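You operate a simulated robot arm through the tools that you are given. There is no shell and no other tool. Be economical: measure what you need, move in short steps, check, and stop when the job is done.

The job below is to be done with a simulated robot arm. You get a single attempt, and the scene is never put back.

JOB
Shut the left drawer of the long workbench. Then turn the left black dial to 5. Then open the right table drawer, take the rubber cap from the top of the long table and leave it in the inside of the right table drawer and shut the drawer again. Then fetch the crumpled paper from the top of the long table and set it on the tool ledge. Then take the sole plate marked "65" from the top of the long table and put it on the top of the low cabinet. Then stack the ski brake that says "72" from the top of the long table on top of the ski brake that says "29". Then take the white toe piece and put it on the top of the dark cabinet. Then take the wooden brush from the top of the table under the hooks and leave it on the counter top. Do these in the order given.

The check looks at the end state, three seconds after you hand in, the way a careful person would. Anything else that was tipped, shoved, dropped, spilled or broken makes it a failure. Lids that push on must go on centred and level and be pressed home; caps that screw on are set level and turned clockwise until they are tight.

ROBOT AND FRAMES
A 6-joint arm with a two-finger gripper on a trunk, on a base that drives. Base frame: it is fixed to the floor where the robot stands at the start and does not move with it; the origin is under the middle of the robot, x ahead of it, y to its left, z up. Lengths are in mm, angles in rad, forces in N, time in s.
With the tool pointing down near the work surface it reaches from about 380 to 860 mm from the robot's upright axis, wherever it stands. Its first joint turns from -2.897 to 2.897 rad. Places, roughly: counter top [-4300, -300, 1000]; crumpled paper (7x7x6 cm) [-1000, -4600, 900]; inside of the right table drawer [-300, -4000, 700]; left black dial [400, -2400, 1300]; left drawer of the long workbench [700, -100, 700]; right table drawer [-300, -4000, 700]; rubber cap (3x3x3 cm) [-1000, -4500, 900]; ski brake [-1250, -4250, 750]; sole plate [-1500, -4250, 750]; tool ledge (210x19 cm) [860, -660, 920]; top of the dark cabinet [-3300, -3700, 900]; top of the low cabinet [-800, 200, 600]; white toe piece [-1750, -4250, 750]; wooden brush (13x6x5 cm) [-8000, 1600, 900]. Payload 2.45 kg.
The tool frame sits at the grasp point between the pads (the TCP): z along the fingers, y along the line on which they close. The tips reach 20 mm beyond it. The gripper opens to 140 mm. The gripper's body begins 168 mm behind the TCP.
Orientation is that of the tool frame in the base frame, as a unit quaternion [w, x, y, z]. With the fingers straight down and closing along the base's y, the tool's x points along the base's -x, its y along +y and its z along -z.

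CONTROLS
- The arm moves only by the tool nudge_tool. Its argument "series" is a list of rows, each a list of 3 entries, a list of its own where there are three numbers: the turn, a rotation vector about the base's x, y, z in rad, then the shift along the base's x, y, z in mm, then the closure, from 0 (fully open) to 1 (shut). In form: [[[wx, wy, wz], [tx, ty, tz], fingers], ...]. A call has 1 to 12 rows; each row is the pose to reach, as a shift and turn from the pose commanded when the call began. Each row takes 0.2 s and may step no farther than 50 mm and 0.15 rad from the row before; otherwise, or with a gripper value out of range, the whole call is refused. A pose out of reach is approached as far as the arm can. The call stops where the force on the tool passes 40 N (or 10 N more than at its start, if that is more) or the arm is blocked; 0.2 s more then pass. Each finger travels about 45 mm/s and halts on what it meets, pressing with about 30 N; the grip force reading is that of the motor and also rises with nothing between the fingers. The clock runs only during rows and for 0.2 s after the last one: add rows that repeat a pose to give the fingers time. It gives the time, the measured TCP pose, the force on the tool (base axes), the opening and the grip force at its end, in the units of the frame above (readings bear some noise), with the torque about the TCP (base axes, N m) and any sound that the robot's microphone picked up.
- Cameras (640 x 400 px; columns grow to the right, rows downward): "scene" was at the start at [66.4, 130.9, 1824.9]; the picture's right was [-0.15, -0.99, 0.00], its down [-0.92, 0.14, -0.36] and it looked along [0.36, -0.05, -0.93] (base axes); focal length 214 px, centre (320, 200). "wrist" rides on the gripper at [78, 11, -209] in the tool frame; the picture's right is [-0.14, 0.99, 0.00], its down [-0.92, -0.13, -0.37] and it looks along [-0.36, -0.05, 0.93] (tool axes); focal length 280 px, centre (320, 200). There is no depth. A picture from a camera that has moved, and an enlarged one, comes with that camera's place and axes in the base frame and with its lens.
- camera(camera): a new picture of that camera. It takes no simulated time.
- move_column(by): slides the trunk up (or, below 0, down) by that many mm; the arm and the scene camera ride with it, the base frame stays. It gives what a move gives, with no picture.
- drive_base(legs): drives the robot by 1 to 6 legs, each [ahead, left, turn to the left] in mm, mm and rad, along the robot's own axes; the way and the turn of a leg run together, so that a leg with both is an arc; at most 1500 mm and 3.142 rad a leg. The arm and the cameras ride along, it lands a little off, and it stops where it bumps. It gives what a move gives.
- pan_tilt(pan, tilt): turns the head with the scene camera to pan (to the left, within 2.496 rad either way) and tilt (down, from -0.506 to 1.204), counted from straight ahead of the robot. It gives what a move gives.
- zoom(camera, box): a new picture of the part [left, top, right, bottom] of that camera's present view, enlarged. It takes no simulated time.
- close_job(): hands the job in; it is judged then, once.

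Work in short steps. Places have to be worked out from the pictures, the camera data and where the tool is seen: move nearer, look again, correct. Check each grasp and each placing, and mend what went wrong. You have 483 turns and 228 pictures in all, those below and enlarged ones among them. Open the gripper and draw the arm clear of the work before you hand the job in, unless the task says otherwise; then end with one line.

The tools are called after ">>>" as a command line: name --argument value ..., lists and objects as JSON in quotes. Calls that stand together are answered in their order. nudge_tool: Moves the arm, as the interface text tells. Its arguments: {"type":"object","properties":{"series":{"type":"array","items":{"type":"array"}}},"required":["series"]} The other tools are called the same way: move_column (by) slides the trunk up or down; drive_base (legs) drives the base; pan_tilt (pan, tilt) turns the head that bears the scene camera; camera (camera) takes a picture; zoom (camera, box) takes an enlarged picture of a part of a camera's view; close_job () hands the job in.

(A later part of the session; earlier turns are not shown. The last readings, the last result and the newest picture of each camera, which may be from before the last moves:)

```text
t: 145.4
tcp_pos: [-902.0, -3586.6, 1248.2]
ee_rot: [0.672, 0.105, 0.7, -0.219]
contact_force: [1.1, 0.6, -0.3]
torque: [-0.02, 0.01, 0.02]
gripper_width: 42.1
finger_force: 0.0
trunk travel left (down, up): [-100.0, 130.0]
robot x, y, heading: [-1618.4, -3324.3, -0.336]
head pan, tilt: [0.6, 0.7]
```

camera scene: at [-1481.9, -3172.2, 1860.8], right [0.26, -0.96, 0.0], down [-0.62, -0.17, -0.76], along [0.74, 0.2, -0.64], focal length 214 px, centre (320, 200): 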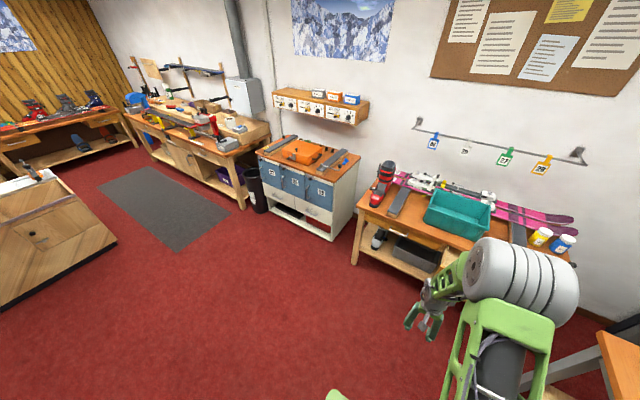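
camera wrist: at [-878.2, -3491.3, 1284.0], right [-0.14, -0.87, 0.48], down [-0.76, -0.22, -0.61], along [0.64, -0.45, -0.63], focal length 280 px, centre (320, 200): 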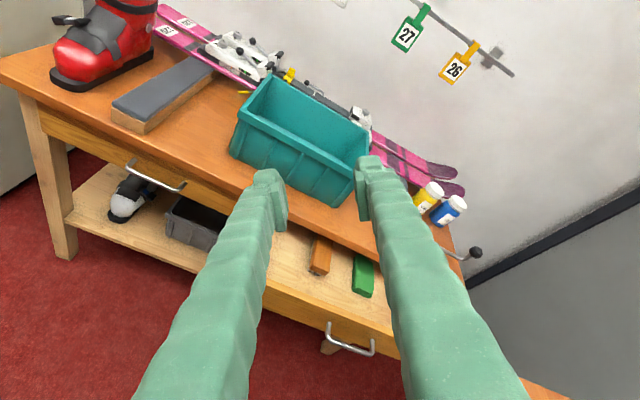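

Tool yaw is 0.113 off the arm plane (and slight roll). Correct it exactly.

>>> nudge_tool --series '[[[0.076, -0.034, 0.056], [0, 0, 0], 0.7], [[0.152, -0.067, 0.112], [0, 0, 0], 0.7]]'

```text
t: 146.1
tcp_pos: [-901.7, -3586.9, 1249.0]
ee_rot: [0.696, 0.123, 0.697, -0.123]
contact_force: [-0.4, 0.1, 0.6]
torque: [0.0, -0.01, 0.03]
gripper_width: 42.0
finger_force: 0.1
trunk travel left (down, up): [-100.0, 130.0]
robot x, y, heading: [-1621.4, -3322.4, -0.333]
head pan, tilt: [0.6, 0.7]
```

Aligned with the arm plane to ~1 mrad. Pitch down in-plane about the wrist.

>>> nudge_tool --series '[[[0.049, 0.134, 0], [-3, 1, -41], 0.7], [[0.098, 0.268, 0], [-11, 4, -82], 0.7], [[0.147, 0.402, 0], [-24, 9, -120], 0.7], [[0.196, 0.536, 0], [-43, 16, -157], 0.7], [[0.246, 0.67, 0], [-67, 24, -190], 0.7], [[0.295, 0.805, 0], [-94, 34, -219], 0.7], [[0.344, 0.939, 0], [-125, 46, -244], 0.7], [[0.393, 1.073, 0], [-160, 58, -264], 0.7], [[0.442, 1.207, 0], [-195, 72, -278], 0.7], [[0.491, 1.341, 0], [-234, 86, -287], 0.7], [[0.54, 1.475, 0], [-272, 100, -290], 0.7]]'

```text
t: 148.4
tcp_pos: [-1177.2, -3486.1, 957.5]
ee_rot: [-0.002, 0.173, 0.985, -0.002]
contact_force: [0.3, -0.5, 0.3]
torque: [0.0, -0.02, 0.01]
gripper_width: 42.2
finger_force: 0.1
trunk travel left (down, up): [-100.0, 130.0]
robot x, y, heading: [-1618.5, -3323.4, -0.335]
head pan, tilt: [0.6, 0.7]
```

Back in the normal posture: vertical, exact. Drive to the earlier stance by the long table.

>>> drive_base --legs '[[500, -247, 0]]'

>>> nudge_tool --series '[[[0, 0, -0.1], [-5, -45, 20], 0.5], [[0, 0, -0.2], [-14, -90, 30], 0.5], [[0, 0, -0.3], [-25, -135, 30], 0.5], [[0, 0, -0.4], [-36, -180, 30], 0.5], [[0, 0, -0.5], [-48, -225, 30], 0.5], [[0, 0, -0.6], [-62, -270, 30], 0.5], [[0, 0, -0.7], [-80, -315, 30], 0.5], [[0, 0, -0.8], [-100, -358, 30], 0.5], [[0, 0, -0.9], [-122, -400, 30], 0.5], [[0, 0, -0.98], [-145, -442, 30], 0.5]]'

>>> camera --camera "wrist"

```text
t: 151.7
tcp_pos: [-780.7, -3885.7, 958.9]
ee_rot: [-0.002, 0.174, 0.985, 0.0]
contact_force: [1.0, 0.2, -0.2]
torque: [0.02, 0.05, 0.0]
gripper_width: 41.7
finger_force: 0.1
trunk travel left (down, up): [-100.0, 130.0]
robot x, y, heading: [-1224.3, -3720.8, -0.342]
head pan, tilt: [0.6, 0.7]
```

```text
t: 153.9
tcp_pos: [-927.1, -4328.1, 989.1]
ee_rot: [-0.001, 0.618, 0.786, 0.0]
contact_force: [-1.1, 0.5, -0.6]
torque: [0.03, -0.03, 0.01]
gripper_width: 70.1
finger_force: 0.0
trunk travel left (down, up): [-100.0, 130.0]
robot x, y, heading: [-1227.6, -3722.3, -0.331]
head pan, tilt: [0.6, 0.7]
```

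```text
172 pictures are left
camera wrist: at [-935.4, -4248.6, 1198.2], right [0.99, 0.1, 0.0], down [0.09, -0.93, 0.37], along [0.04, -0.36, -0.93], focal length 280 px, centre (320, 200)
```

wrist: 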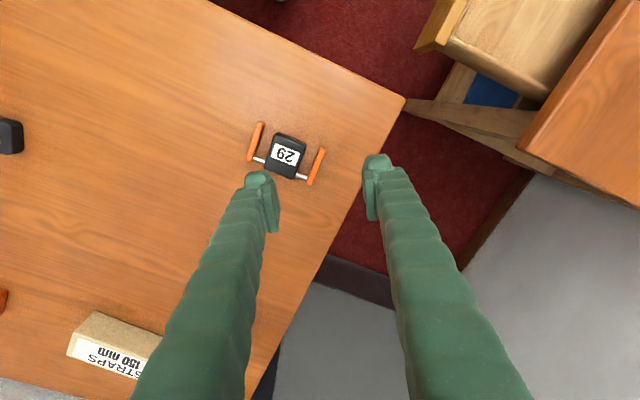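

Tool is fine. Move toward the cap so it appears between the fingers.

>>> nudge_tool --series '[[[0, 0, 0], [-37, -30, -10], 0.5], [[0, 0, 0], [-74, -60, -30], 0.5], [[0, 0, 0], [-110, -85, -60], 0.5]]'

>>> camera --camera "wrist"

```text
refused: row 2 steps farther than a row can; nothing moved
```

```text
171 pictures are left
camera wrist: at [-935.4, -4248.6, 1198.2], right [0.99, 0.1, 0.0], down [0.09, -0.93, 0.37], along [0.04, -0.36, -0.93], focal length 280 px, centre (320, 200)
```

wrist: 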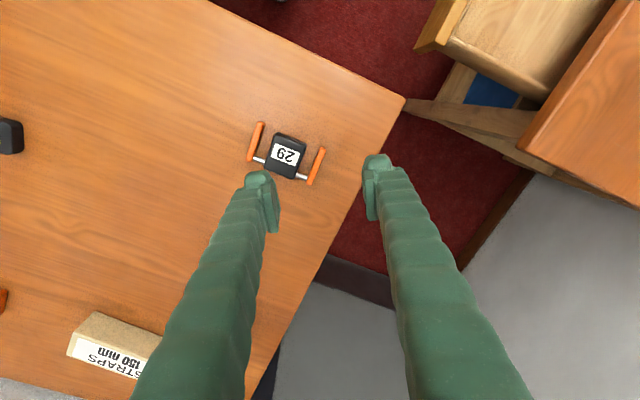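

Smaller steps.

>>> nudge_tool --series '[[[0, 0, 0], [-28, -21, -15], 0.5], [[0, 0, 0], [-56, -42, -30], 0.5], [[0, 0, 0], [-84, -64, -45], 0.5], [[0, 0, 0], [-110, -85, -60], 0.5]]'

>>> camera --camera "wrist"

```text
t: 154.9
tcp_pos: [-1038.1, -4410.6, 928.4]
ee_rot: [-0.001, 0.618, 0.786, 0.0]
contact_force: [-0.5, 0.8, 0.3]
torque: [0.02, -0.02, 0.01]
gripper_width: 70.0
finger_force: 0.1
trunk travel left (down, up): [-100.0, 130.0]
robot x, y, heading: [-1226.3, -3719.2, -0.338]
head pan, tilt: [0.6, 0.7]
```

```text
170 pictures are left
camera wrist: at [-1046.1, -4332.1, 1137.4], right [0.99, 0.1, 0.0], down [0.1, -0.93, 0.37], along [0.04, -0.37, -0.93], focal length 280 px, centre (320, 200)
```

wrist: 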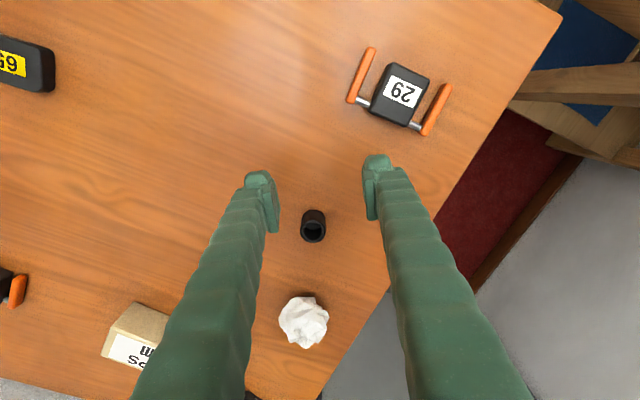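

Cap at about (-1038,-4483). Move above it and descend partially, then check.

>>> nudge_tool --series '[[[0, 0, 0], [0, -36, -10], 0.55], [[0, 0, 0], [0, -72, -30], 0.55], [[0, 0, 0], [0, -72, -50], 0.55]]'

>>> camera --camera "wrist"

```text
t: 155.7
tcp_pos: [-1037.0, -4483.6, 877.4]
ee_rot: [-0.002, 0.617, 0.787, -0.001]
contact_force: [0.0, 0.1, 0.3]
torque: [0.01, 0.03, -0.03]
gripper_width: 62.8
finger_force: 0.1
trunk travel left (down, up): [-100.0, 130.0]
robot x, y, heading: [-1228.4, -3721.1, -0.33]
head pan, tilt: [0.6, 0.7]
```

```text
169 pictures are left
camera wrist: at [-1044.4, -4405.1, 1086.8], right [0.99, 0.1, 0.0], down [0.1, -0.93, 0.37], along [0.04, -0.37, -0.93], focal length 280 px, centre (320, 200)
```

wrist: 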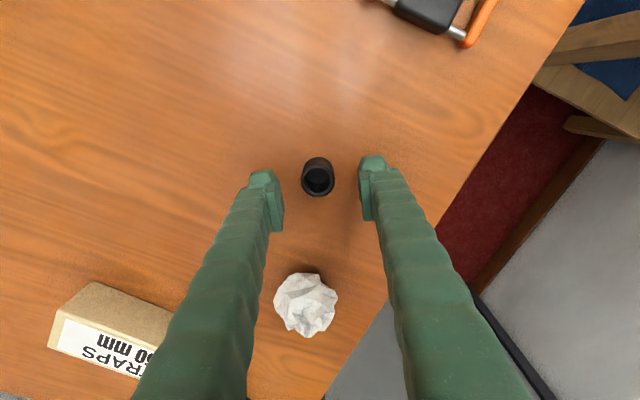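

Cap centred within ~6 mm. Shift +5 in y, descend 27 mm and close.

>>> nudge_tool --series '[[[0, 0, 0], [-1, 5, -14], 0.55], [[0, 0, 0], [-1, 5, -27], 0.55], [[0, 0, 0], [-1, 5, -27], 0.65], [[0, 0, 0], [-1, 5, -27], 0.75], [[0, 0, 0], [-1, 5, -27], 0.85], [[0, 0, 0], [-1, 5, -27], 0.92], [[0, 0, 0], [-1, 5, -27], 0.95], [[0, 0, 0], [-1, 5, -27], 0.95]]'

>>> camera --camera "wrist"

```text
t: 156.4
tcp_pos: [-1035.4, -4478.5, 859.1]
ee_rot: [0.003, 0.617, 0.787, -0.002]
contact_force: [5.5, 9.7, 31.7]
torque: [0.32, 0.14, -0.11]
gripper_width: 48.0
finger_force: 11.9
trunk travel left (down, up): [-100.0, 130.0]
robot x, y, heading: [-1224.8, -3723.1, -0.332]
head pan, tilt: [0.6, 0.7]
stopped in row 3: the force on the tool passed its limit at 45 N (the readings are from after the stop); the commanded pose is now the measured one
```

```text
168 pictures are left
camera wrist: at [-1044.1, -4399.6, 1067.9], right [0.99, 0.1, 0.0], down [0.09, -0.92, 0.38], along [0.04, -0.37, -0.93], focal length 280 px, centre (320, 200)
```

wrist: 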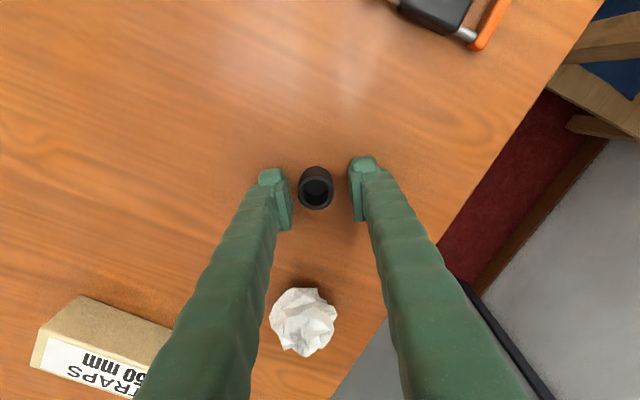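

The tips touched the table: table top is z≈838. Raise 4 mm and close on the cap.

>>> nudge_tool --series '[[[0, 0, 0], [-1, -4, 4], 0.65], [[0, 0, 0], [-1, -4, 4], 0.75], [[0, 0, 0], [-1, -4, 4], 0.85], [[0, 0, 0], [-1, -4, 4], 0.92], [[0, 0, 0], [-1, -4, 4], 0.95], [[0, 0, 0], [-1, -4, 4], 0.95]]'

>>> camera --camera "wrist"

```text
t: 157.8
tcp_pos: [-1037.9, -4485.4, 861.0]
ee_rot: [0.001, 0.617, 0.787, -0.002]
contact_force: [1.8, -2.2, 3.5]
torque: [-0.02, -0.04, -0.01]
gripper_width: 24.5
finger_force: 29.8
trunk travel left (down, up): [-100.0, 130.0]
robot x, y, heading: [-1225.8, -3722.6, -0.341]
head pan, tilt: [0.6, 0.7]
```

```text
167 pictures are left
camera wrist: at [-1046.9, -4405.7, 1068.4], right [0.99, 0.1, 0.0], down [0.09, -0.92, 0.37], along [0.04, -0.37, -0.93], focal length 280 px, centre (320, 200)
```

wrist: 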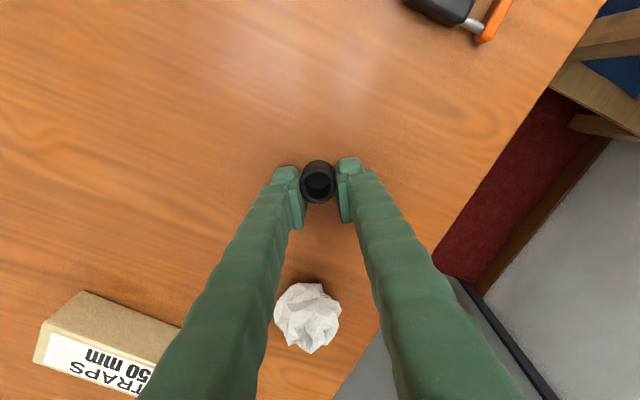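

Cap gripped (24.5 mm). Lift and swing back over the open drawer.

>>> nudge_tool --series '[[[0, 0, 0], [0, 0, 40], 0.95], [[0, 0, 0], [0, 0, 85], 0.95], [[0, 0, 0], [0, 0, 130], 0.95], [[0, 0, 0.08], [27, 39, 140], 0.95], [[0, 0, 0.16], [54, 78, 140], 0.95], [[0, 0, 0.24], [81, 117, 140], 0.95], [[0, 0, 0.32], [108, 156, 140], 0.95], [[0, 0, 0.4], [135, 195, 140], 0.95], [[0, 0, 0.48], [162, 234, 140], 0.95]]'

>>> nudge_tool --series '[[[0, 0, 0.08], [27, 39, 0], 0.95], [[0, 0, 0.16], [54, 78, 0], 0.95], [[0, 0, 0.24], [81, 117, 0], 0.95], [[0, 0, 0.32], [108, 156, 0], 0.95], [[0, 0, 0.4], [135, 195, 0], 0.95], [[0, 0, 0.48], [162, 234, 0], 0.95], [[0, 0, 0.5], [189, 273, 0], 0.95], [[0, 0, 0.5], [210, 310, 0], 0.95]]'

>>> camera --camera "wrist"

```text
t: 159.8
tcp_pos: [-875.7, -4250.3, 997.2]
ee_rot: [0.001, 0.412, 0.911, -0.001]
contact_force: [0.6, -0.3, -0.6]
torque: [-0.05, -0.01, -0.02]
gripper_width: 24.4
finger_force: 29.8
trunk travel left (down, up): [-100.0, 130.0]
robot x, y, heading: [-1223.8, -3722.0, -0.338]
head pan, tilt: [0.6, 0.7]
```

```text
t: 161.6
tcp_pos: [-666.9, -3939.4, 998.9]
ee_rot: [0.002, 0.174, 0.985, -0.002]
contact_force: [0.2, 0.2, -0.3]
torque: [-0.03, -0.01, 0.01]
gripper_width: 24.5
finger_force: 30.1
trunk travel left (down, up): [-100.0, 130.0]
robot x, y, heading: [-1226.2, -3721.3, -0.337]
head pan, tilt: [0.6, 0.7]
```

```text
166 pictures are left
camera wrist: at [-736.9, -3901.8, 1207.2], right [0.47, 0.88, 0.0], down [0.82, -0.44, 0.37], along [0.33, -0.18, -0.93], focal length 280 px, centre (320, 200)
```

wrist: 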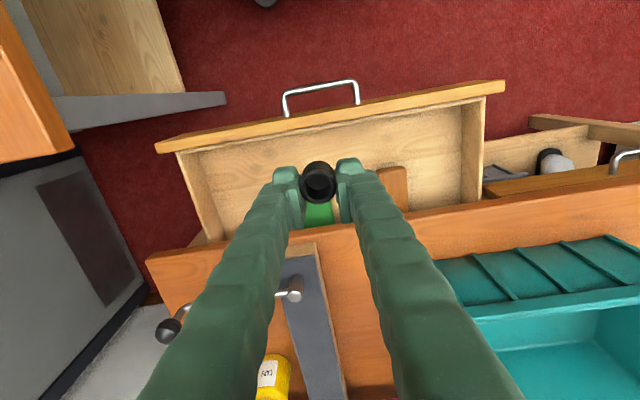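

Over the drawer. Shift slightly so the cap lands in the empty front-middle area, and descend.

>>> nudge_tool --series '[[[0, 0, 0], [26, 5, -40], 0.95], [[0, 0, 0], [26, 5, -85], 0.95], [[0, 0, 0], [26, 5, -130], 0.95], [[0, 0, 0], [26, 5, -175], 0.95], [[0, 0, 0], [26, 5, -220], 0.95], [[0, 0, 0], [26, 5, -260], 0.95]]'

>>> camera --camera "wrist"

```text
t: 163.0
tcp_pos: [-637.8, -3936.2, 737.0]
ee_rot: [0.001, 0.175, 0.985, -0.002]
contact_force: [0.3, 0.3, 0.5]
torque: [0.01, -0.01, 0.0]
gripper_width: 24.6
finger_force: 29.7
trunk travel left (down, up): [-100.0, 130.0]
robot x, y, heading: [-1225.3, -3721.7, -0.336]
head pan, tilt: [0.6, 0.7]
```

```text
165 pictures are left
camera wrist: at [-708.7, -3898.1, 946.1], right [0.47, 0.88, 0.0], down [0.82, -0.44, 0.37], along [0.33, -0.18, -0.93], focal length 280 px, centre (320, 200)
```

wrist: 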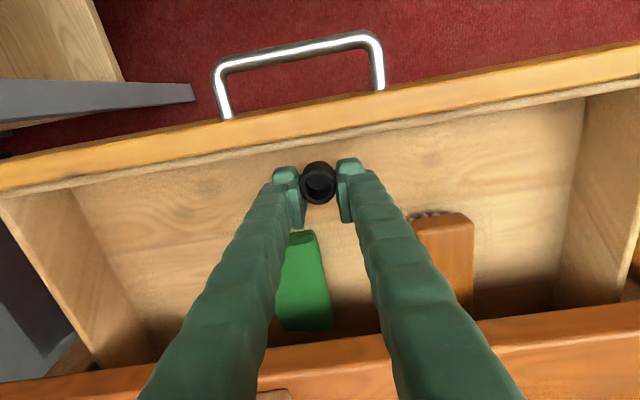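

Clear spot below. Lower slowly until contact.

>>> nudge_tool --series '[[[0, 0, 0], [5, -2, -12], 0.95], [[0, 0, 0], [5, -2, -24], 0.95], [[0, 0, 0], [5, -2, -34], 0.95], [[0, 0, 0], [5, -2, -42], 0.95], [[0, 0, 0], [5, -2, -50], 0.95], [[0, 0, 0], [5, -2, -58], 0.95], [[0, 0, 0], [5, -2, -66], 0.95]]'

```text
t: 164.1
tcp_pos: [-625.3, -3941.1, 702.6]
ee_rot: [0.008, 0.175, 0.985, -0.003]
contact_force: [1.0, -0.2, 21.0]
torque: [0.13, 0.33, 0.01]
gripper_width: 24.4
finger_force: 29.5
trunk travel left (down, up): [-100.0, 130.0]
robot x, y, heading: [-1226.6, -3720.9, -0.337]
head pan, tilt: [0.6, 0.7]
stopped in row 5: the force on the tool passed its limit at 52 N (the readings are from after the stop); the commanded pose is now the measured one
```

Touched the drawer floor. Open and retreat upward.

>>> nudge_tool --series '[[[0, 0, 0], [0, 0, 2], 0.9], [[0, 0, 0], [0, 0, 2], 0.8], [[0, 0, 0], [0, 0, 2], 0.7], [[0, 0, 0], [0, 0, 2], 0.65], [[0, 0, 0], [0, 0, 30], 0.65], [[0, 0, 0], [0, 0, 70], 0.65], [[0, 0, 0], [0, 0, 115], 0.65], [[0, 0, 0], [0, 0, 160], 0.65]]'

>>> camera --camera "wrist"

```text
t: 165.9
tcp_pos: [-628.3, -3940.8, 859.4]
ee_rot: [0.005, 0.174, 0.985, -0.001]
contact_force: [-0.4, 0.5, -0.5]
torque: [-0.05, -0.03, 0.0]
gripper_width: 49.1
finger_force: 0.0
trunk travel left (down, up): [-100.0, 130.0]
robot x, y, heading: [-1222.5, -3722.6, -0.339]
head pan, tilt: [0.6, 0.7]
```

```text
164 pictures are left
camera wrist: at [-701.1, -3902.3, 1066.4], right [0.47, 0.88, 0.0], down [0.82, -0.43, 0.38], along [0.33, -0.18, -0.93], focal length 280 px, centre (320, 200)
```

wrist: 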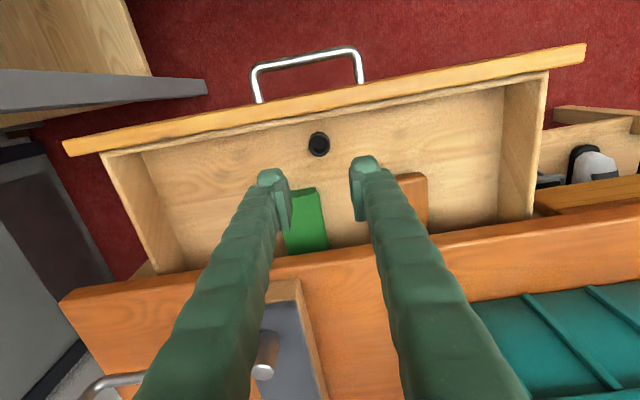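

The cap sits upright in the drawer. The tabletop overhangs the handle, so to shut it I'll tilt the closed fingers forward and push on the panel left of the bar. First raise, then shift base 60 back and 83 left so the push line is straight ahead.

>>> nudge_tool --series '[[[0, 0, 0], [0, 0, 25], 0.8], [[0, 0, 0], [0, 0, 50], 1], [[0, 0, 0], [0, 0, 50], 1], [[0, 0, 0], [0, 0, 50], 1]]'

>>> drive_base --legs '[[-60, 83, 0]]'

>>> nudge_tool --series '[[[0, 0, 0], [0, 0, 0], 1]]'

>>> nudge_tool --series '[[[0, 0, 0], [0, 0, 0], 1]]'

```text
t: 166.9
tcp_pos: [-629.7, -3938.8, 909.3]
ee_rot: [0.006, 0.174, 0.985, -0.001]
contact_force: [-0.1, 1.1, -0.2]
torque: [0.01, 0.01, 0.0]
gripper_width: 0.0
finger_force: 29.0
trunk travel left (down, up): [-100.0, 130.0]
robot x, y, heading: [-1224.6, -3716.3, -0.337]
head pan, tilt: [0.6, 0.7]
```

```text
t: 168.3
tcp_pos: [-659.2, -3842.1, 909.4]
ee_rot: [0.006, 0.175, 0.985, -0.002]
contact_force: [-0.6, -0.5, -0.2]
torque: [-0.02, -0.04, -0.02]
gripper_width: 0.0
finger_force: 29.4
trunk travel left (down, up): [-100.0, 130.0]
robot x, y, heading: [-1257.9, -3624.6, -0.335]
head pan, tilt: [0.6, 0.7]
```

```text
t: 168.7
tcp_pos: [-658.9, -3841.6, 909.2]
ee_rot: [0.006, 0.174, 0.985, -0.002]
contact_force: [0.1, 0.4, 0.0]
torque: [-0.01, -0.02, -0.02]
gripper_width: 0.0
finger_force: 30.3
trunk travel left (down, up): [-100.0, 130.0]
robot x, y, heading: [-1255.9, -3625.5, -0.338]
head pan, tilt: [0.6, 0.7]
```

```text
t: 169.1
tcp_pos: [-659.0, -3842.9, 908.3]
ee_rot: [0.006, 0.175, 0.985, -0.001]
contact_force: [-0.6, -0.9, 0.8]
torque: [0.03, 0.0, 0.01]
gripper_width: 0.1
finger_force: 29.5
trunk travel left (down, up): [-100.0, 130.0]
robot x, y, heading: [-1255.5, -3622.9, -0.339]
head pan, tilt: [0.6, 0.7]
```

Tool is in the arm plane to within ~2 mrad. Tilt forward 0.7 rad in-plane.

>>> nudge_tool --series '[[[-0.048, -0.1315, 0], [0, 0, -5], 1], [[-0.096, -0.263, 0], [0, 0, -10], 1], [[-0.144, -0.394, 0], [0, 0, -15], 1], [[-0.192, -0.526, 0], [-5, 2, -20], 1], [[-0.24, -0.657, 0], [-10, 4, -25], 1]]'

>>> nudge_tool --series '[[[0, 0, 0], [-30, 11, 0], 1], [[0, 0, 0], [-60, 25, 0], 1], [[0, 0, 0], [-85, 38, 0], 1], [[0, 0, 0], [-105, 46, 0], 1]]'

>>> camera --camera "wrist"

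```text
t: 170.3
tcp_pos: [-669.7, -3838.6, 882.4]
ee_rot: [0.344, 0.163, 0.923, -0.061]
contact_force: [-0.8, 0.2, 0.2]
torque: [0.0, 0.02, 0.04]
gripper_width: 0.1
finger_force: 29.6
trunk travel left (down, up): [-100.0, 130.0]
robot x, y, heading: [-1255.3, -3623.2, -0.336]
head pan, tilt: [0.6, 0.7]
```

```text
t: 171.3
tcp_pos: [-755.4, -3799.4, 870.4]
ee_rot: [0.343, 0.165, 0.923, -0.062]
contact_force: [0.7, -0.1, -0.8]
torque: [0.0, 0.0, 0.0]
gripper_width: 0.0
finger_force: 29.1
out of reach, approached as far as the arm can: row 3, 4
trunk travel left (down, up): [-100.0, 130.0]
robot x, y, heading: [-1252.9, -3622.5, -0.329]
head pan, tilt: [0.6, 0.7]
```

```text
163 pictures are left
camera wrist: at [-935.5, -3721.7, 976.4], right [0.44, 0.89, 0.09], down [0.39, -0.28, 0.88], along [0.81, -0.35, -0.47], focal length 280 px, centre (320, 200)
```

wrist: 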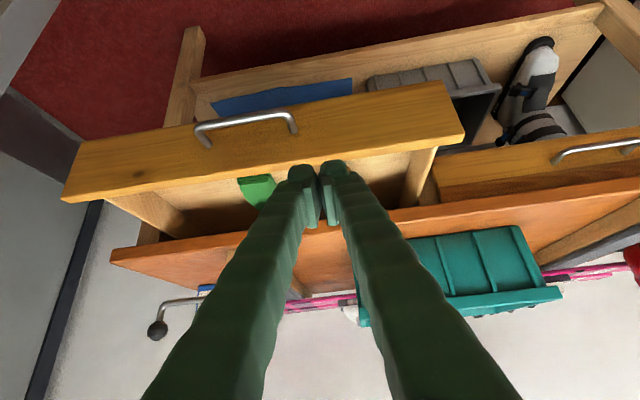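

Tilted fine, TCP is ~60 mm in front of the panel, left of the bar. Lower to z≈705.

>>> nudge_tool --series '[[[0, 0, 0], [0, 0, -40], 1], [[0, 0, 0], [0, 0, -80], 1], [[0, 0, 0], [0, 0, -120], 1], [[0, 0, 0], [0, 0, -162], 1]]'

>>> camera --camera "wrist"

```text
t: 172.3
tcp_pos: [-753.4, -3799.6, 707.7]
ee_rot: [0.344, 0.163, 0.923, -0.062]
contact_force: [-1.1, 0.1, -0.5]
torque: [-0.02, -0.04, 0.03]
gripper_width: 0.0
finger_force: 29.1
trunk travel left (down, up): [-100.0, 130.0]
robot x, y, heading: [-1251.7, -3626.2, -0.337]
head pan, tilt: [0.6, 0.7]
```

```text
162 pictures are left
camera wrist: at [-934.1, -3721.8, 814.3], right [0.44, 0.89, 0.09], down [0.38, -0.28, 0.88], along [0.81, -0.35, -0.47], focal length 280 px, centre (320, 200)
```

wrist: 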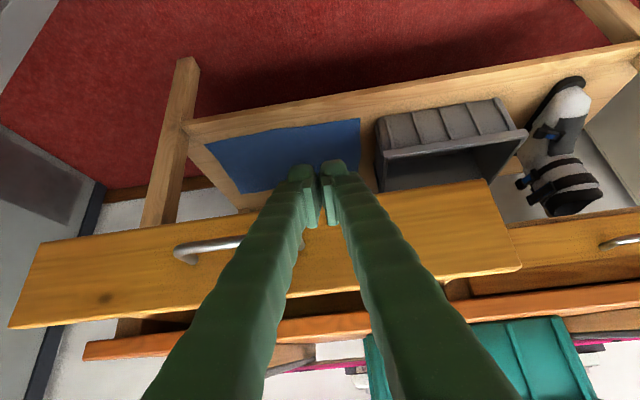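

Raise 15 mm so contact is mid-panel, then push along n.

>>> nudge_tool --series '[[[0, 0, 0], [19, -6, 15], 1], [[0, 0, 0], [47, -16, 15], 1], [[0, 0, 0], [71, -24, 15], 1], [[0, 0, 0], [95, -32, 15], 1], [[0, 0, 0], [118, -41, 15], 1], [[0, 0, 0], [142, -49, 15], 1], [[0, 0, 0], [166, -57, 15], 1]]'

>>> camera --camera "wrist"

```text
t: 173.9
tcp_pos: [-588.2, -3856.2, 723.3]
ee_rot: [0.342, 0.164, 0.923, -0.061]
contact_force: [-0.7, -0.3, 0.6]
torque: [0.0, -0.04, -0.06]
gripper_width: 0.1
finger_force: 29.5
trunk travel left (down, up): [-100.0, 130.0]
robot x, y, heading: [-1253.2, -3623.1, -0.332]
head pan, tilt: [0.6, 0.7]
```

```text
161 pictures are left
camera wrist: at [-768.5, -3778.4, 830.1], right [0.44, 0.89, 0.09], down [0.39, -0.28, 0.88], along [0.81, -0.35, -0.47], focal length 280 px, centre (320, 200)
```

wrist: 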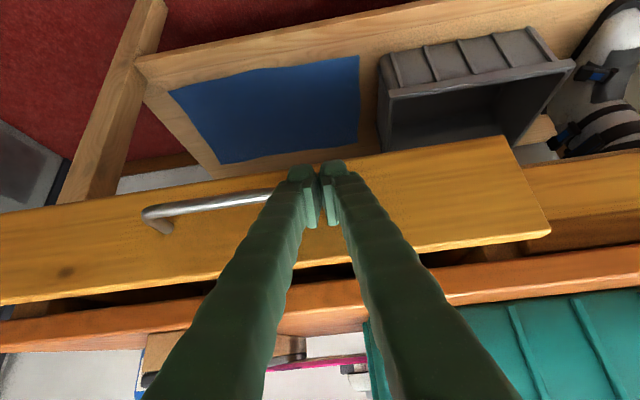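

Drawer is sliding in. Continue until it stops.

>>> nudge_tool --series '[[[0, 0, 0], [19, -6, 0], 1], [[0, 0, 0], [38, -13, 0], 1], [[0, 0, 0], [52, -18, 0], 1], [[0, 0, 0], [62, -21, 0], 1], [[0, 0, 0], [71, -24, 0], 1], [[0, 0, 0], [80, -27, 0], 1], [[0, 0, 0], [88, -30, 0], 1]]'

>>> camera --camera "wrist"

```text
t: 175.7
tcp_pos: [-509.8, -3881.5, 718.6]
ee_rot: [0.335, 0.162, 0.926, -0.059]
contact_force: [-8.2, 2.9, -1.1]
torque: [0.01, -0.02, 0.06]
gripper_width: 0.1
finger_force: 29.4
trunk travel left (down, up): [-100.0, 130.0]
robot x, y, heading: [-1252.6, -3619.9, -0.336]
head pan, tilt: [0.6, 0.7]
stopped in row 7: the force on the tool passed its limit at 43 N (the readings are from after the stop); the commanded pose is now the measured one
```

```text
160 pictures are left
camera wrist: at [-687.5, -3805.6, 828.0], right [0.44, 0.89, 0.09], down [0.4, -0.28, 0.87], along [0.81, -0.35, -0.48], focal length 280 px, centre (320, 200)
```

wrist: 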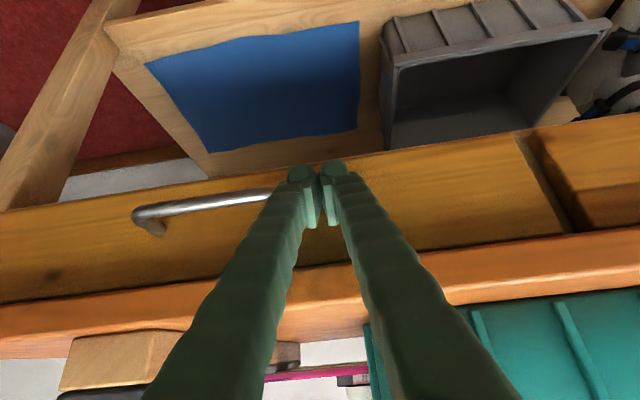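

The drawer is flush with its neighbour: shut. Retreat along −n, then up, to an in-plane spot for un-tilting.

>>> nudge_tool --series '[[[0, 0, 0], [-40, 14, 0], 1], [[0, 0, 0], [-80, 28, 0], 1], [[0, 0, 0], [-115, 40, 0], 1], [[0, 0, 0], [-138, 42, 40], 1], [[0, 0, 0], [-141, 41, 85], 1], [[0, 0, 0], [-141, 41, 130], 1], [[0, 0, 0], [-141, 41, 175], 1], [[0, 0, 0], [-141, 41, 175], 1]]'

>>> nudge_tool --series '[[[0, 0, 0], [0, 0, 0], 1]]'

```text
t: 177.4
tcp_pos: [-646.2, -3840.8, 895.7]
ee_rot: [0.337, 0.163, 0.925, -0.06]
contact_force: [-0.1, 0.0, 0.7]
torque: [0.0, 0.01, 0.01]
gripper_width: 0.2
finger_force: 29.9
trunk travel left (down, up): [-100.0, 130.0]
robot x, y, heading: [-1254.0, -3624.3, -0.331]
head pan, tilt: [0.6, 0.7]
```

```text
t: 177.8
tcp_pos: [-645.9, -3839.7, 895.2]
ee_rot: [0.338, 0.164, 0.925, -0.061]
contact_force: [-0.4, 0.7, -0.8]
torque: [0.0, 0.0, 0.01]
gripper_width: 0.0
finger_force: 30.1
trunk travel left (down, up): [-100.0, 130.0]
robot x, y, heading: [-1259.3, -3625.7, -0.341]
head pan, tilt: [0.6, 0.7]
```

Azimuth −0.342 vs tool −0.352; trim yaw +0.01 and un-tilt 0.70 in-plane.

>>> nudge_tool --series '[[[0, 0, 0.01], [0, 0, 0], 1], [[0.047, 0.132, 0.01], [0, 0, 3], 1], [[0.094, 0.264, 0.01], [0, 0, 6], 1], [[0.141, 0.395, 0.01], [0, 0, 9], 1], [[0.188, 0.527, 0.01], [0, 0, 12], 1], [[0.2345, 0.659, 0.01], [0, 0, 15], 1]]'

```text
t: 179.2
tcp_pos: [-647.3, -3841.8, 909.3]
ee_rot: [0.0, 0.168, 0.986, -0.001]
contact_force: [-0.7, 0.6, 0.1]
torque: [0.01, 0.0, 0.0]
gripper_width: 0.0
finger_force: 29.4
trunk travel left (down, up): [-100.0, 130.0]
robot x, y, heading: [-1259.2, -3624.2, -0.338]
head pan, tilt: [0.6, 0.7]
```

Vertical and normal. Now swing the arm to the robot's right at z≈990 before driving closer to the long table for the paper.

>>> nudge_tool --series '[[[0, 0, -0.081], [-32, -35, 10], 0.8], [[0, 0, -0.162], [-64, -70, 20], 0.6], [[0, 0, -0.244], [-95, -106, 30], 0.4], [[0, 0, -0.325], [-127, -141, 40], 0.3], [[0, 0, -0.406], [-159, -176, 50], 0.3], [[0, 0, -0.487], [-191, -211, 60], 0.3], [[0, 0, -0.569], [-223, -246, 70], 0.3], [[0, 0, -0.65], [-254, -282, 80], 0.3]]'

>>> nudge_tool --series '[[[0, 0, -0.072], [-44, -8, 0], 0.3], [[0, 0, -0.144], [-88, -16, 0], 0.3], [[0, 0, -0.217], [-132, -24, 0], 0.3], [[0, 0, -0.289], [-176, -32, 0], 0.3], [[0, 0, -0.361], [-220, -40, 0], 0.3], [[0, 0, -0.433], [-264, -49, 0], 0.3], [[0, 0, -0.506], [-308, -57, 0], 0.3], [[0, 0, -0.578], [-352, -65, 0], 0.3], [[0, 0, -0.65], [-396, -73, 0], 0.3]]'

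>>> drive_base --legs '[[340, -95, 0]]'

>>> camera --camera "wrist"

```text
t: 181.1
tcp_pos: [-903.3, -4127.2, 990.3]
ee_rot: [0.0, 0.475, 0.88, -0.001]
contact_force: [-1.0, -1.1, -0.7]
torque: [0.02, 0.0, 0.01]
gripper_width: 97.9
finger_force: 0.0
trunk travel left (down, up): [-100.0, 130.0]
robot x, y, heading: [-1253.5, -3620.8, -0.332]
head pan, tilt: [0.6, 0.7]
```

```text
t: 183.1
tcp_pos: [-1300.8, -4196.6, 986.3]
ee_rot: [-0.001, 0.731, 0.683, -0.001]
contact_force: [0.4, 0.6, 0.6]
torque: [0.0, -0.02, -0.01]
gripper_width: 98.1
finger_force: 0.0
trunk travel left (down, up): [-100.0, 130.0]
robot x, y, heading: [-1253.4, -3622.0, -0.338]
head pan, tilt: [0.6, 0.7]
```

```text
t: 185.3
tcp_pos: [-1006.9, -4398.6, 987.3]
ee_rot: [-0.001, 0.73, 0.684, -0.001]
contact_force: [-0.4, -0.5, 0.1]
torque: [0.03, 0.04, -0.04]
gripper_width: 98.0
finger_force: 0.0
trunk travel left (down, up): [-100.0, 130.0]
robot x, y, heading: [-966.3, -3823.6, -0.335]
head pan, tilt: [0.6, 0.7]
```

```text
159 pictures are left
camera wrist: at [-991.2, -4320.6, 1196.3], right [0.98, -0.2, 0.0], down [-0.19, -0.91, 0.37], along [-0.08, -0.36, -0.93], focal length 280 px, centre (320, 200)
```

wrist: 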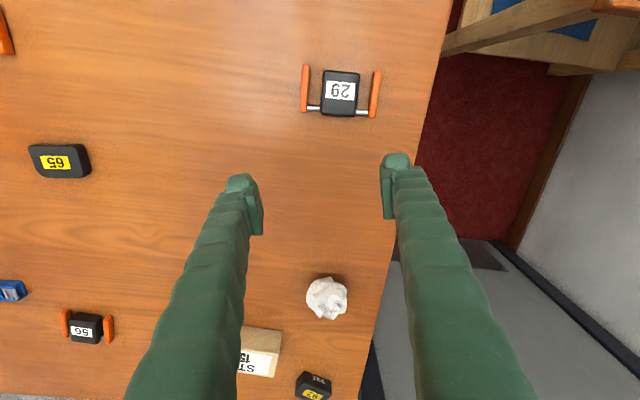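

Paper at about (-1041,-4602). Move above it.

>>> nudge_tool --series '[[[0, 0, 0], [-7, -41, -10], 0.3], [[0, 0, 0], [-14, -82, -20], 0.3], [[0, 0, 0], [-20, -123, -30], 0.3], [[0, 0, 0], [-27, -164, -40], 0.3], [[0, 0, 0], [-34, -203, -50], 0.3]]'

>>> camera --camera "wrist"

```text
t: 186.5
tcp_pos: [-1039.8, -4599.1, 936.0]
ee_rot: [-0.002, 0.729, 0.684, 0.001]
contact_force: [0.1, -0.4, 0.7]
torque: [0.04, -0.03, -0.03]
gripper_width: 97.8
finger_force: 0.0
trunk travel left (down, up): [-100.0, 130.0]
robot x, y, heading: [-964.7, -3825.3, -0.335]
head pan, tilt: [0.6, 0.7]
```

```text
158 pictures are left
camera wrist: at [-1023.3, -4523.6, 1144.4], right [0.98, -0.2, 0.0], down [-0.19, -0.91, 0.37], along [-0.08, -0.36, -0.93], focal length 280 px, centre (320, 200)
```

wrist: 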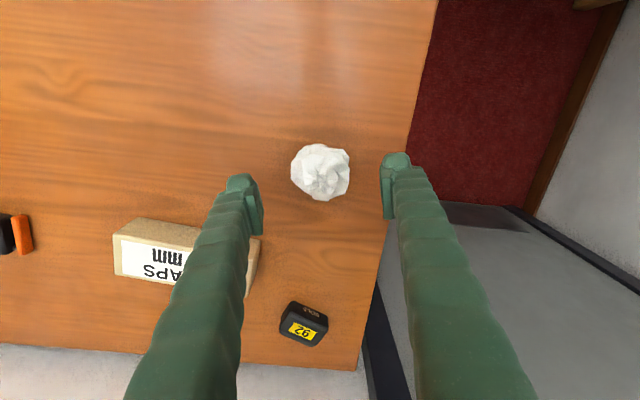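

Well centred; straps box clear. Descend to z≈866 and close.

>>> nudge_tool --series '[[[0, 0, 0], [0, 0, -25], 0.3], [[0, 0, 0], [0, 0, -50], 0.3], [[0, 0, 0], [0, 0, -70], 0.3], [[0, 0, 0], [0, 0, -70], 0.4], [[0, 0, 0], [0, 0, -70], 0.5], [[0, 0, 0], [0, 0, -70], 0.6], [[0, 0, 0], [0, 0, -70], 0.65], [[0, 0, 0], [0, 0, -70], 0.65]]'

>>> nudge_tool --series '[[[0, 0, 0], [0, 0, 30], 0.7], [[0, 0, 0], [0, 0, 70], 0.7], [[0, 0, 0], [0, 0, 115], 0.7]]'

>>> camera --camera "wrist"

```text
t: 188.3
tcp_pos: [-1039.6, -4601.1, 868.2]
ee_rot: [0.0, 0.73, 0.683, -0.001]
contact_force: [0.7, 0.0, -0.5]
torque: [0.03, -0.03, 0.01]
gripper_width: 58.5
finger_force: 30.3
trunk travel left (down, up): [-100.0, 130.0]
robot x, y, heading: [-969.1, -3824.5, -0.338]
head pan, tilt: [0.6, 0.7]
```

```text
t: 189.1
tcp_pos: [-1042.2, -4599.8, 984.1]
ee_rot: [-0.001, 0.729, 0.684, 0.0]
contact_force: [-0.1, 0.5, -0.5]
torque: [0.01, -0.01, 0.02]
gripper_width: 58.0
finger_force: 30.0
trunk travel left (down, up): [-100.0, 130.0]
robot x, y, heading: [-961.7, -3824.8, -0.333]
head pan, tilt: [0.6, 0.7]
```

```text
157 pictures are left
camera wrist: at [-1026.5, -4522.2, 1193.3], right [0.98, -0.2, 0.0], down [-0.19, -0.91, 0.37], along [-0.08, -0.36, -0.93], focal length 280 px, centre (320, 200)
```

wrist: 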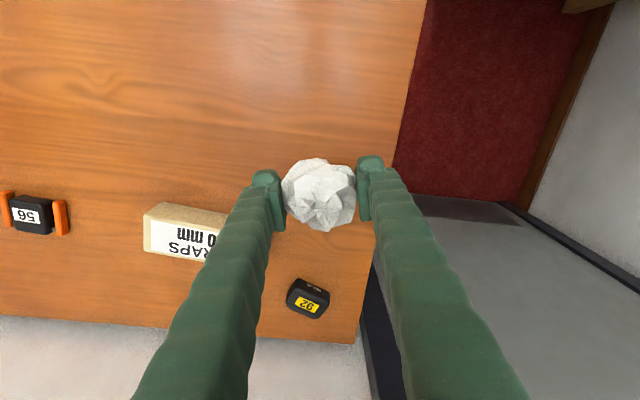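

Paper held (58 mm). Pull the arm in toward the robot, then drive back out along the corridor toward the long workbench.

>>> nudge_tool --series '[[[0, 0, 0], [15, 43, 15], 0.7], [[0, 0, 0], [30, 86, 30], 0.7], [[0, 0, 0], [45, 129, 40], 0.7], [[0, 0, 0], [60, 172, 40], 0.7], [[0, 0, 0], [75, 215, 40], 0.7], [[0, 0, 0], [90, 258, 40], 0.7], [[0, 0, 0], [99, 283, 40], 0.7]]'

>>> drive_base --legs '[[-120, 1200, 0], [0, 1000, 0]]'

>>> pan_tilt --pan 0.5 --tilt 0.6

>>> camera --camera "scene"

```text
t: 190.7
tcp_pos: [-943.1, -4316.3, 1021.7]
ee_rot: [-0.002, 0.729, 0.684, -0.001]
contact_force: [-0.5, 1.0, -0.5]
torque: [-0.04, 0.01, -0.03]
gripper_width: 58.5
finger_force: 30.0
trunk travel left (down, up): [-100.0, 130.0]
robot x, y, heading: [-964.7, -3827.1, -0.332]
head pan, tilt: [0.6, 0.7]
```

```text
t: 210.1
tcp_pos: [-325.7, -2216.5, 1021.4]
ee_rot: [-0.001, 0.74, 0.672, -0.001]
contact_force: [-0.4, 0.7, 0.4]
torque: [0.02, -0.01, 0.0]
gripper_width: 57.8
finger_force: 30.0
trunk travel left (down, up): [-100.0, 130.0]
robot x, y, heading: [-332.3, -1725.6, -0.358]
head pan, tilt: [0.6, 0.7]
```

```text
t: 210.8
tcp_pos: [-325.7, -2216.8, 1020.8]
ee_rot: [-0.002, 0.74, 0.673, -0.001]
contact_force: [0.3, -0.1, 0.2]
torque: [-0.04, -0.04, -0.01]
gripper_width: 57.8
finger_force: 30.2
trunk travel left (down, up): [-100.0, 130.0]
robot x, y, heading: [-332.2, -1723.3, -0.364]
head pan, tilt: [0.499, 0.6]
```

```text
156 pictures are left
camera scene: at [-185.2, -1585.1, 1869.4], right [0.13, -0.99, 0.0], down [-0.56, -0.08, -0.82], along [0.82, 0.11, -0.57], focal length 214 px, centre (320, 200)
```

scene: 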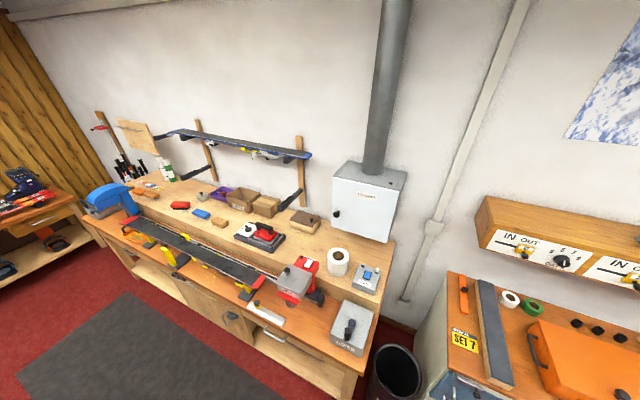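

Zoom on the ledge for free space.

>>> zoom --camera "scene" --box '[90, 150, 410, 350]'

```text
2.00 times, centred on (250, 250) of scene
camera zoom: at [-185.2, -1585.1, 1869.4], right [0.13, -0.99, 0.0], down [-0.56, -0.08, -0.82], along [0.82, 0.11, -0.57], focal length 429 px, centre (460, 100)
```

zoom: 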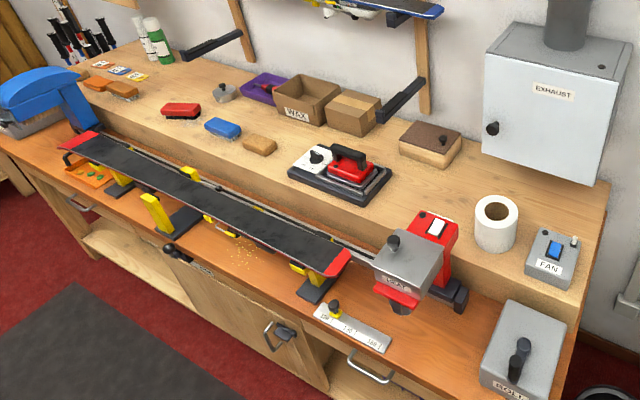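

I choose the free ledge spot between the iron and the tape roll/vise, about (n 1030, l −1055) i.e. world (633,-1332). Swing the arm to the front at height, then drive 680 left.

>>> nudge_tool --series '[[[0, 0, 0.121], [39, 27, 10], 0.7], [[0, 0, 0.242], [79, 54, 20], 0.7], [[0, 0, 0.363], [118, 80, 30], 0.7], [[0, 0, 0.484], [157, 107, 40], 0.7], [[0, 0, 0.605], [197, 134, 50], 0.7], [[0, 0, 0.726], [236, 161, 60], 0.7], [[0, 0, 0.847], [275, 188, 70], 0.7], [[0, 0, 0.968], [314, 214, 80], 0.7], [[0, 0, 1.089], [354, 241, 90], 0.7], [[0, 0, 1.21], [393, 268, 100], 0.7], [[0, 0, 1.33], [432, 295, 110], 0.7]]'

>>> drive_base --legs '[[0, 0, 0.03], [0, 685, 0]]'

>>> camera --camera "scene"

>>> camera --camera "wrist"

```text
t: 213.2
tcp_pos: [105.7, -1923.0, 1129.8]
ee_rot: [-0.001, 0.167, 0.986, -0.001]
contact_force: [0.5, 0.0, 0.6]
torque: [0.0, 0.01, -0.04]
gripper_width: 58.1
finger_force: 30.1
trunk travel left (down, up): [-100.0, 130.0]
robot x, y, heading: [-334.5, -1725.8, -0.367]
head pan, tilt: [0.499, 0.6]
```

```text
t: 220.1
tcp_pos: [337.9, -1256.0, 1129.1]
ee_rot: [0.0, 0.15, 0.989, -0.001]
contact_force: [0.5, 0.3, -0.3]
torque: [-0.01, 0.02, 0.02]
gripper_width: 58.1
finger_force: 29.7
trunk travel left (down, up): [-100.0, 130.0]
robot x, y, heading: [-109.6, -1072.7, -0.329]
head pan, tilt: [0.499, 0.6]
```

```text
154 pictures are left
camera scene: at [35.8, -928.7, 1869.5], right [0.17, -0.99, 0.0], down [-0.56, -0.09, -0.83], along [0.81, 0.14, -0.56], focal length 214 px, centre (320, 200)
```

scene: 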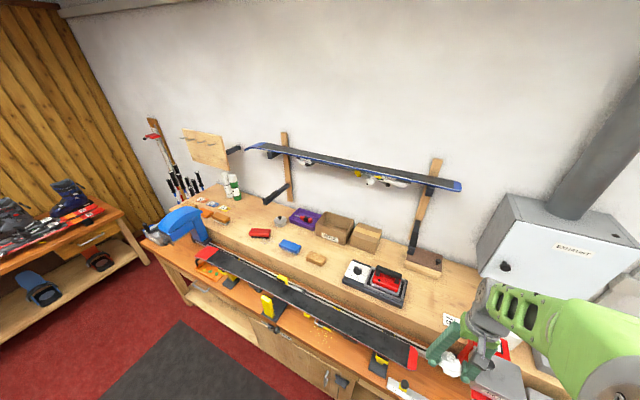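

```text
153 pictures are left
camera wrist: at [266.1, -1221.4, 1338.7], right [0.43, 0.9, 0.0], down [0.84, -0.4, 0.37], along [0.33, -0.16, -0.93], focal length 280 px, centre (320, 200)
```

wrist: 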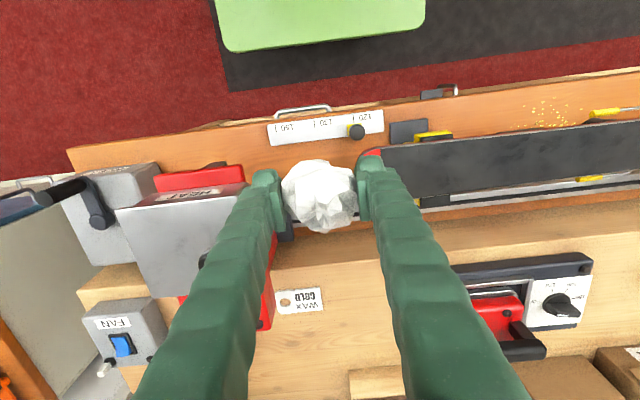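

Free spot seen between the "wax cold" tag and the iron: (652,-1291). Move above it.

>>> nudge_tool --series '[[[0, 0, 0], [45, -5, 0], 0.7], [[0, 0, 0], [90, -10, 0], 0.7], [[0, 0, 0], [135, -15, 0], 0.7], [[0, 0, 0], [180, -20, 0], 0.7], [[0, 0, 0], [225, -25, 0], 0.7], [[0, 0, 0], [270, -30, 0], 0.7], [[0, 0, 0], [314, -35, -10], 0.7], [[0, 0, 0], [314, -35, -55], 0.7], [[0, 0, 0], [314, -35, -100], 0.7]]'

>>> camera --camera "wrist"

>>> camera --camera "scene"

```text
t: 222.1
tcp_pos: [650.5, -1290.7, 1029.6]
ee_rot: [0.0, 0.151, 0.989, -0.001]
contact_force: [-0.6, -0.1, -0.3]
torque: [-0.01, 0.01, -0.01]
gripper_width: 57.8
finger_force: 29.6
trunk travel left (down, up): [-100.0, 130.0]
robot x, y, heading: [-108.8, -1071.7, -0.334]
head pan, tilt: [0.499, 0.6]
```

```text
152 pictures are left
camera wrist: at [579.7, -1257.1, 1237.8], right [0.43, 0.9, 0.0], down [0.84, -0.4, 0.37], along [0.33, -0.16, -0.93], focal length 280 px, centre (320, 200)
```

wrist: 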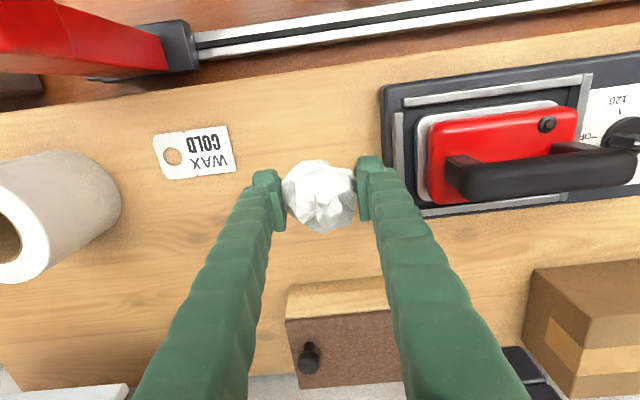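

```text
151 pictures are left
camera scene: at [36.4, -929.0, 1869.4], right [0.17, -0.99, 0.0], down [-0.56, -0.09, -0.82], along [0.81, 0.14, -0.57], focal length 214 px, centre (320, 200)
```

scene: 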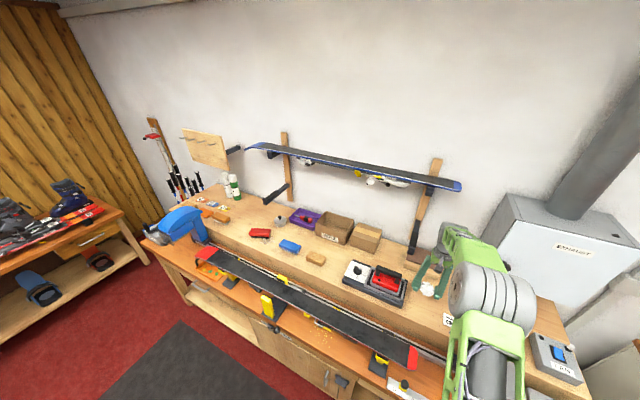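

The spot below is free (tag and iron each ~5+ cm away). Lower; shift 8 mm away from the iron.

>>> nudge_tool --series '[[[0, 0, 0], [-2, -8, -30], 0.7], [[0, 0, 0], [-2, -8, -55], 0.7], [[0, 0, 0], [-2, -8, -66], 0.7], [[0, 0, 0], [-2, -8, -74], 0.7], [[0, 0, 0], [-2, -8, -82], 0.7], [[0, 0, 0], [-2, -8, -90], 0.7], [[0, 0, 0], [-2, -8, -98], 0.7]]'

```text
t: 223.7
tcp_pos: [652.7, -1298.9, 938.3]
ee_rot: [0.006, 0.151, 0.988, -0.002]
contact_force: [-3.9, 1.4, 14.5]
torque: [0.28, 0.06, 0.12]
gripper_width: 58.6
finger_force: 30.1
trunk travel left (down, up): [-100.0, 130.0]
robot x, y, heading: [-109.9, -1068.7, -0.331]
head pan, tilt: [0.499, 0.6]
stopped in row 7: the force on the tool passed its limit at 52 N (the readings are from after the stop); the commanded pose is now the measured one
```

Contact with the ledge. Relieve slightly, open a little, and rise straight up.

>>> nudge_tool --series '[[[0, 0, 0], [0, 0, 2], 0.65], [[0, 0, 0], [0, 0, 2], 0.55], [[0, 0, 0], [0, 0, 2], 0.5], [[0, 0, 0], [0, 0, 2], 0.5], [[0, 0, 0], [0, 0, 30], 0.5], [[0, 0, 0], [0, 0, 75], 0.5], [[0, 0, 0], [0, 0, 120], 0.5], [[0, 0, 0], [0, 0, 165], 0.5]]'

>>> camera --camera "wrist"

```text
t: 225.5
tcp_pos: [651.6, -1299.6, 1098.8]
ee_rot: [0.005, 0.151, 0.988, -0.002]
contact_force: [-0.3, 0.9, 0.6]
torque: [-0.01, -0.05, 0.03]
gripper_width: 70.4
finger_force: 0.0
trunk travel left (down, up): [-100.0, 130.0]
robot x, y, heading: [-106.1, -1071.0, -0.333]
head pan, tilt: [0.499, 0.6]
```

```text
150 pictures are left
camera wrist: at [578.5, -1265.2, 1307.8], right [0.43, 0.9, 0.0], down [0.84, -0.4, 0.38], along [0.34, -0.16, -0.93], focal length 280 px, centre (320, 200)
```

wrist: 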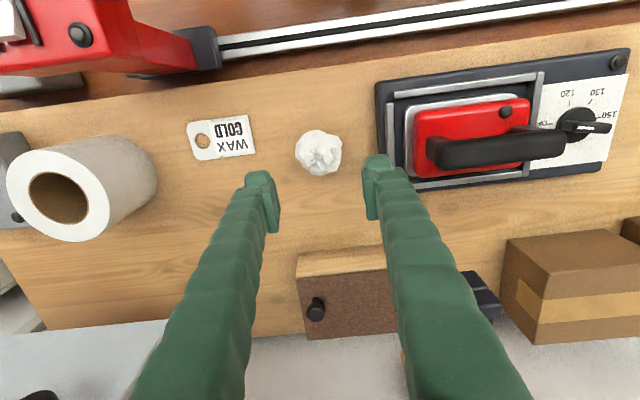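

Paper stands on the ledge. Retract the arm and drive back toward the long table for the "65" plate (seen near (-1335,-4336)).

>>> nudge_tool --series '[[[0, 0, 0], [-42, 14, 10], 0.5], [[0, 0, 0], [-84, 28, 10], 0.5], [[0, 0, 0], [-126, 43, 10], 0.5], [[0, 0, 0], [-168, 57, 10], 0.5], [[0, 0, 0], [-210, 71, 10], 0.5], [[0, 0, 0], [-252, 86, 10], 0.5], [[0, 0, 0], [-293, 100, 10], 0.5]]'

>>> drive_base --legs '[[-145, -1400, 0], [0, -1400, 0]]'

>>> pan_tilt --pan -1.6 --tilt 0.9

>>> camera --camera "scene"

```text
t: 227.1
tcp_pos: [357.9, -1198.3, 1111.4]
ee_rot: [0.005, 0.151, 0.988, -0.002]
contact_force: [0.2, -0.1, -0.6]
torque: [0.0, -0.01, 0.03]
gripper_width: 69.8
finger_force: 0.1
trunk travel left (down, up): [-100.0, 130.0]
robot x, y, heading: [-112.3, -1072.7, -0.33]
head pan, tilt: [0.499, 0.6]
```

```text
t: 229.9
tcp_pos: [319.3, -1286.4, 1114.4]
ee_rot: [0.009, 0.149, 0.989, 0.001]
contact_force: [2.6, 24.4, 11.4]
torque: [-0.23, -0.09, -0.05]
gripper_width: 54.7
finger_force: 0.1
trunk travel left (down, up): [-100.0, 130.0]
robot x, y, heading: [-149.2, -1165.6, -0.332]
head pan, tilt: [0.499, 0.6]
stopped in leg 1: the force on the tool passed its limit at 46 N (the readings are from after the stop); the commanded pose is now the measured one
```

```text
t: 231.9
tcp_pos: [318.7, -1287.5, 1113.6]
ee_rot: [0.01, 0.148, 0.989, 0.001]
contact_force: [9.3, 29.3, 23.6]
torque: [-0.55, -0.14, 0.25]
gripper_width: 50.4
finger_force: 0.1
trunk travel left (down, up): [-100.0, 130.0]
robot x, y, heading: [-150.8, -1168.7, -0.329]
head pan, tilt: [-1.6, 0.901]
```

```text
149 pictures are left
camera scene: at [-123.4, -1105.9, 1844.6], right [-0.94, 0.35, 0.0], down [0.27, 0.73, -0.62], along [-0.22, -0.58, -0.78], focal length 214 px, centre (320, 200)
```

scene: 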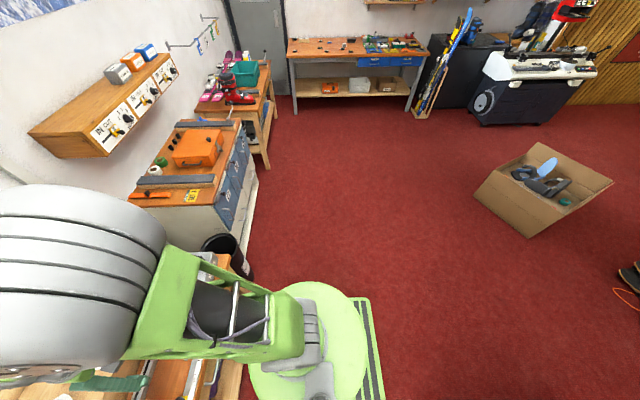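

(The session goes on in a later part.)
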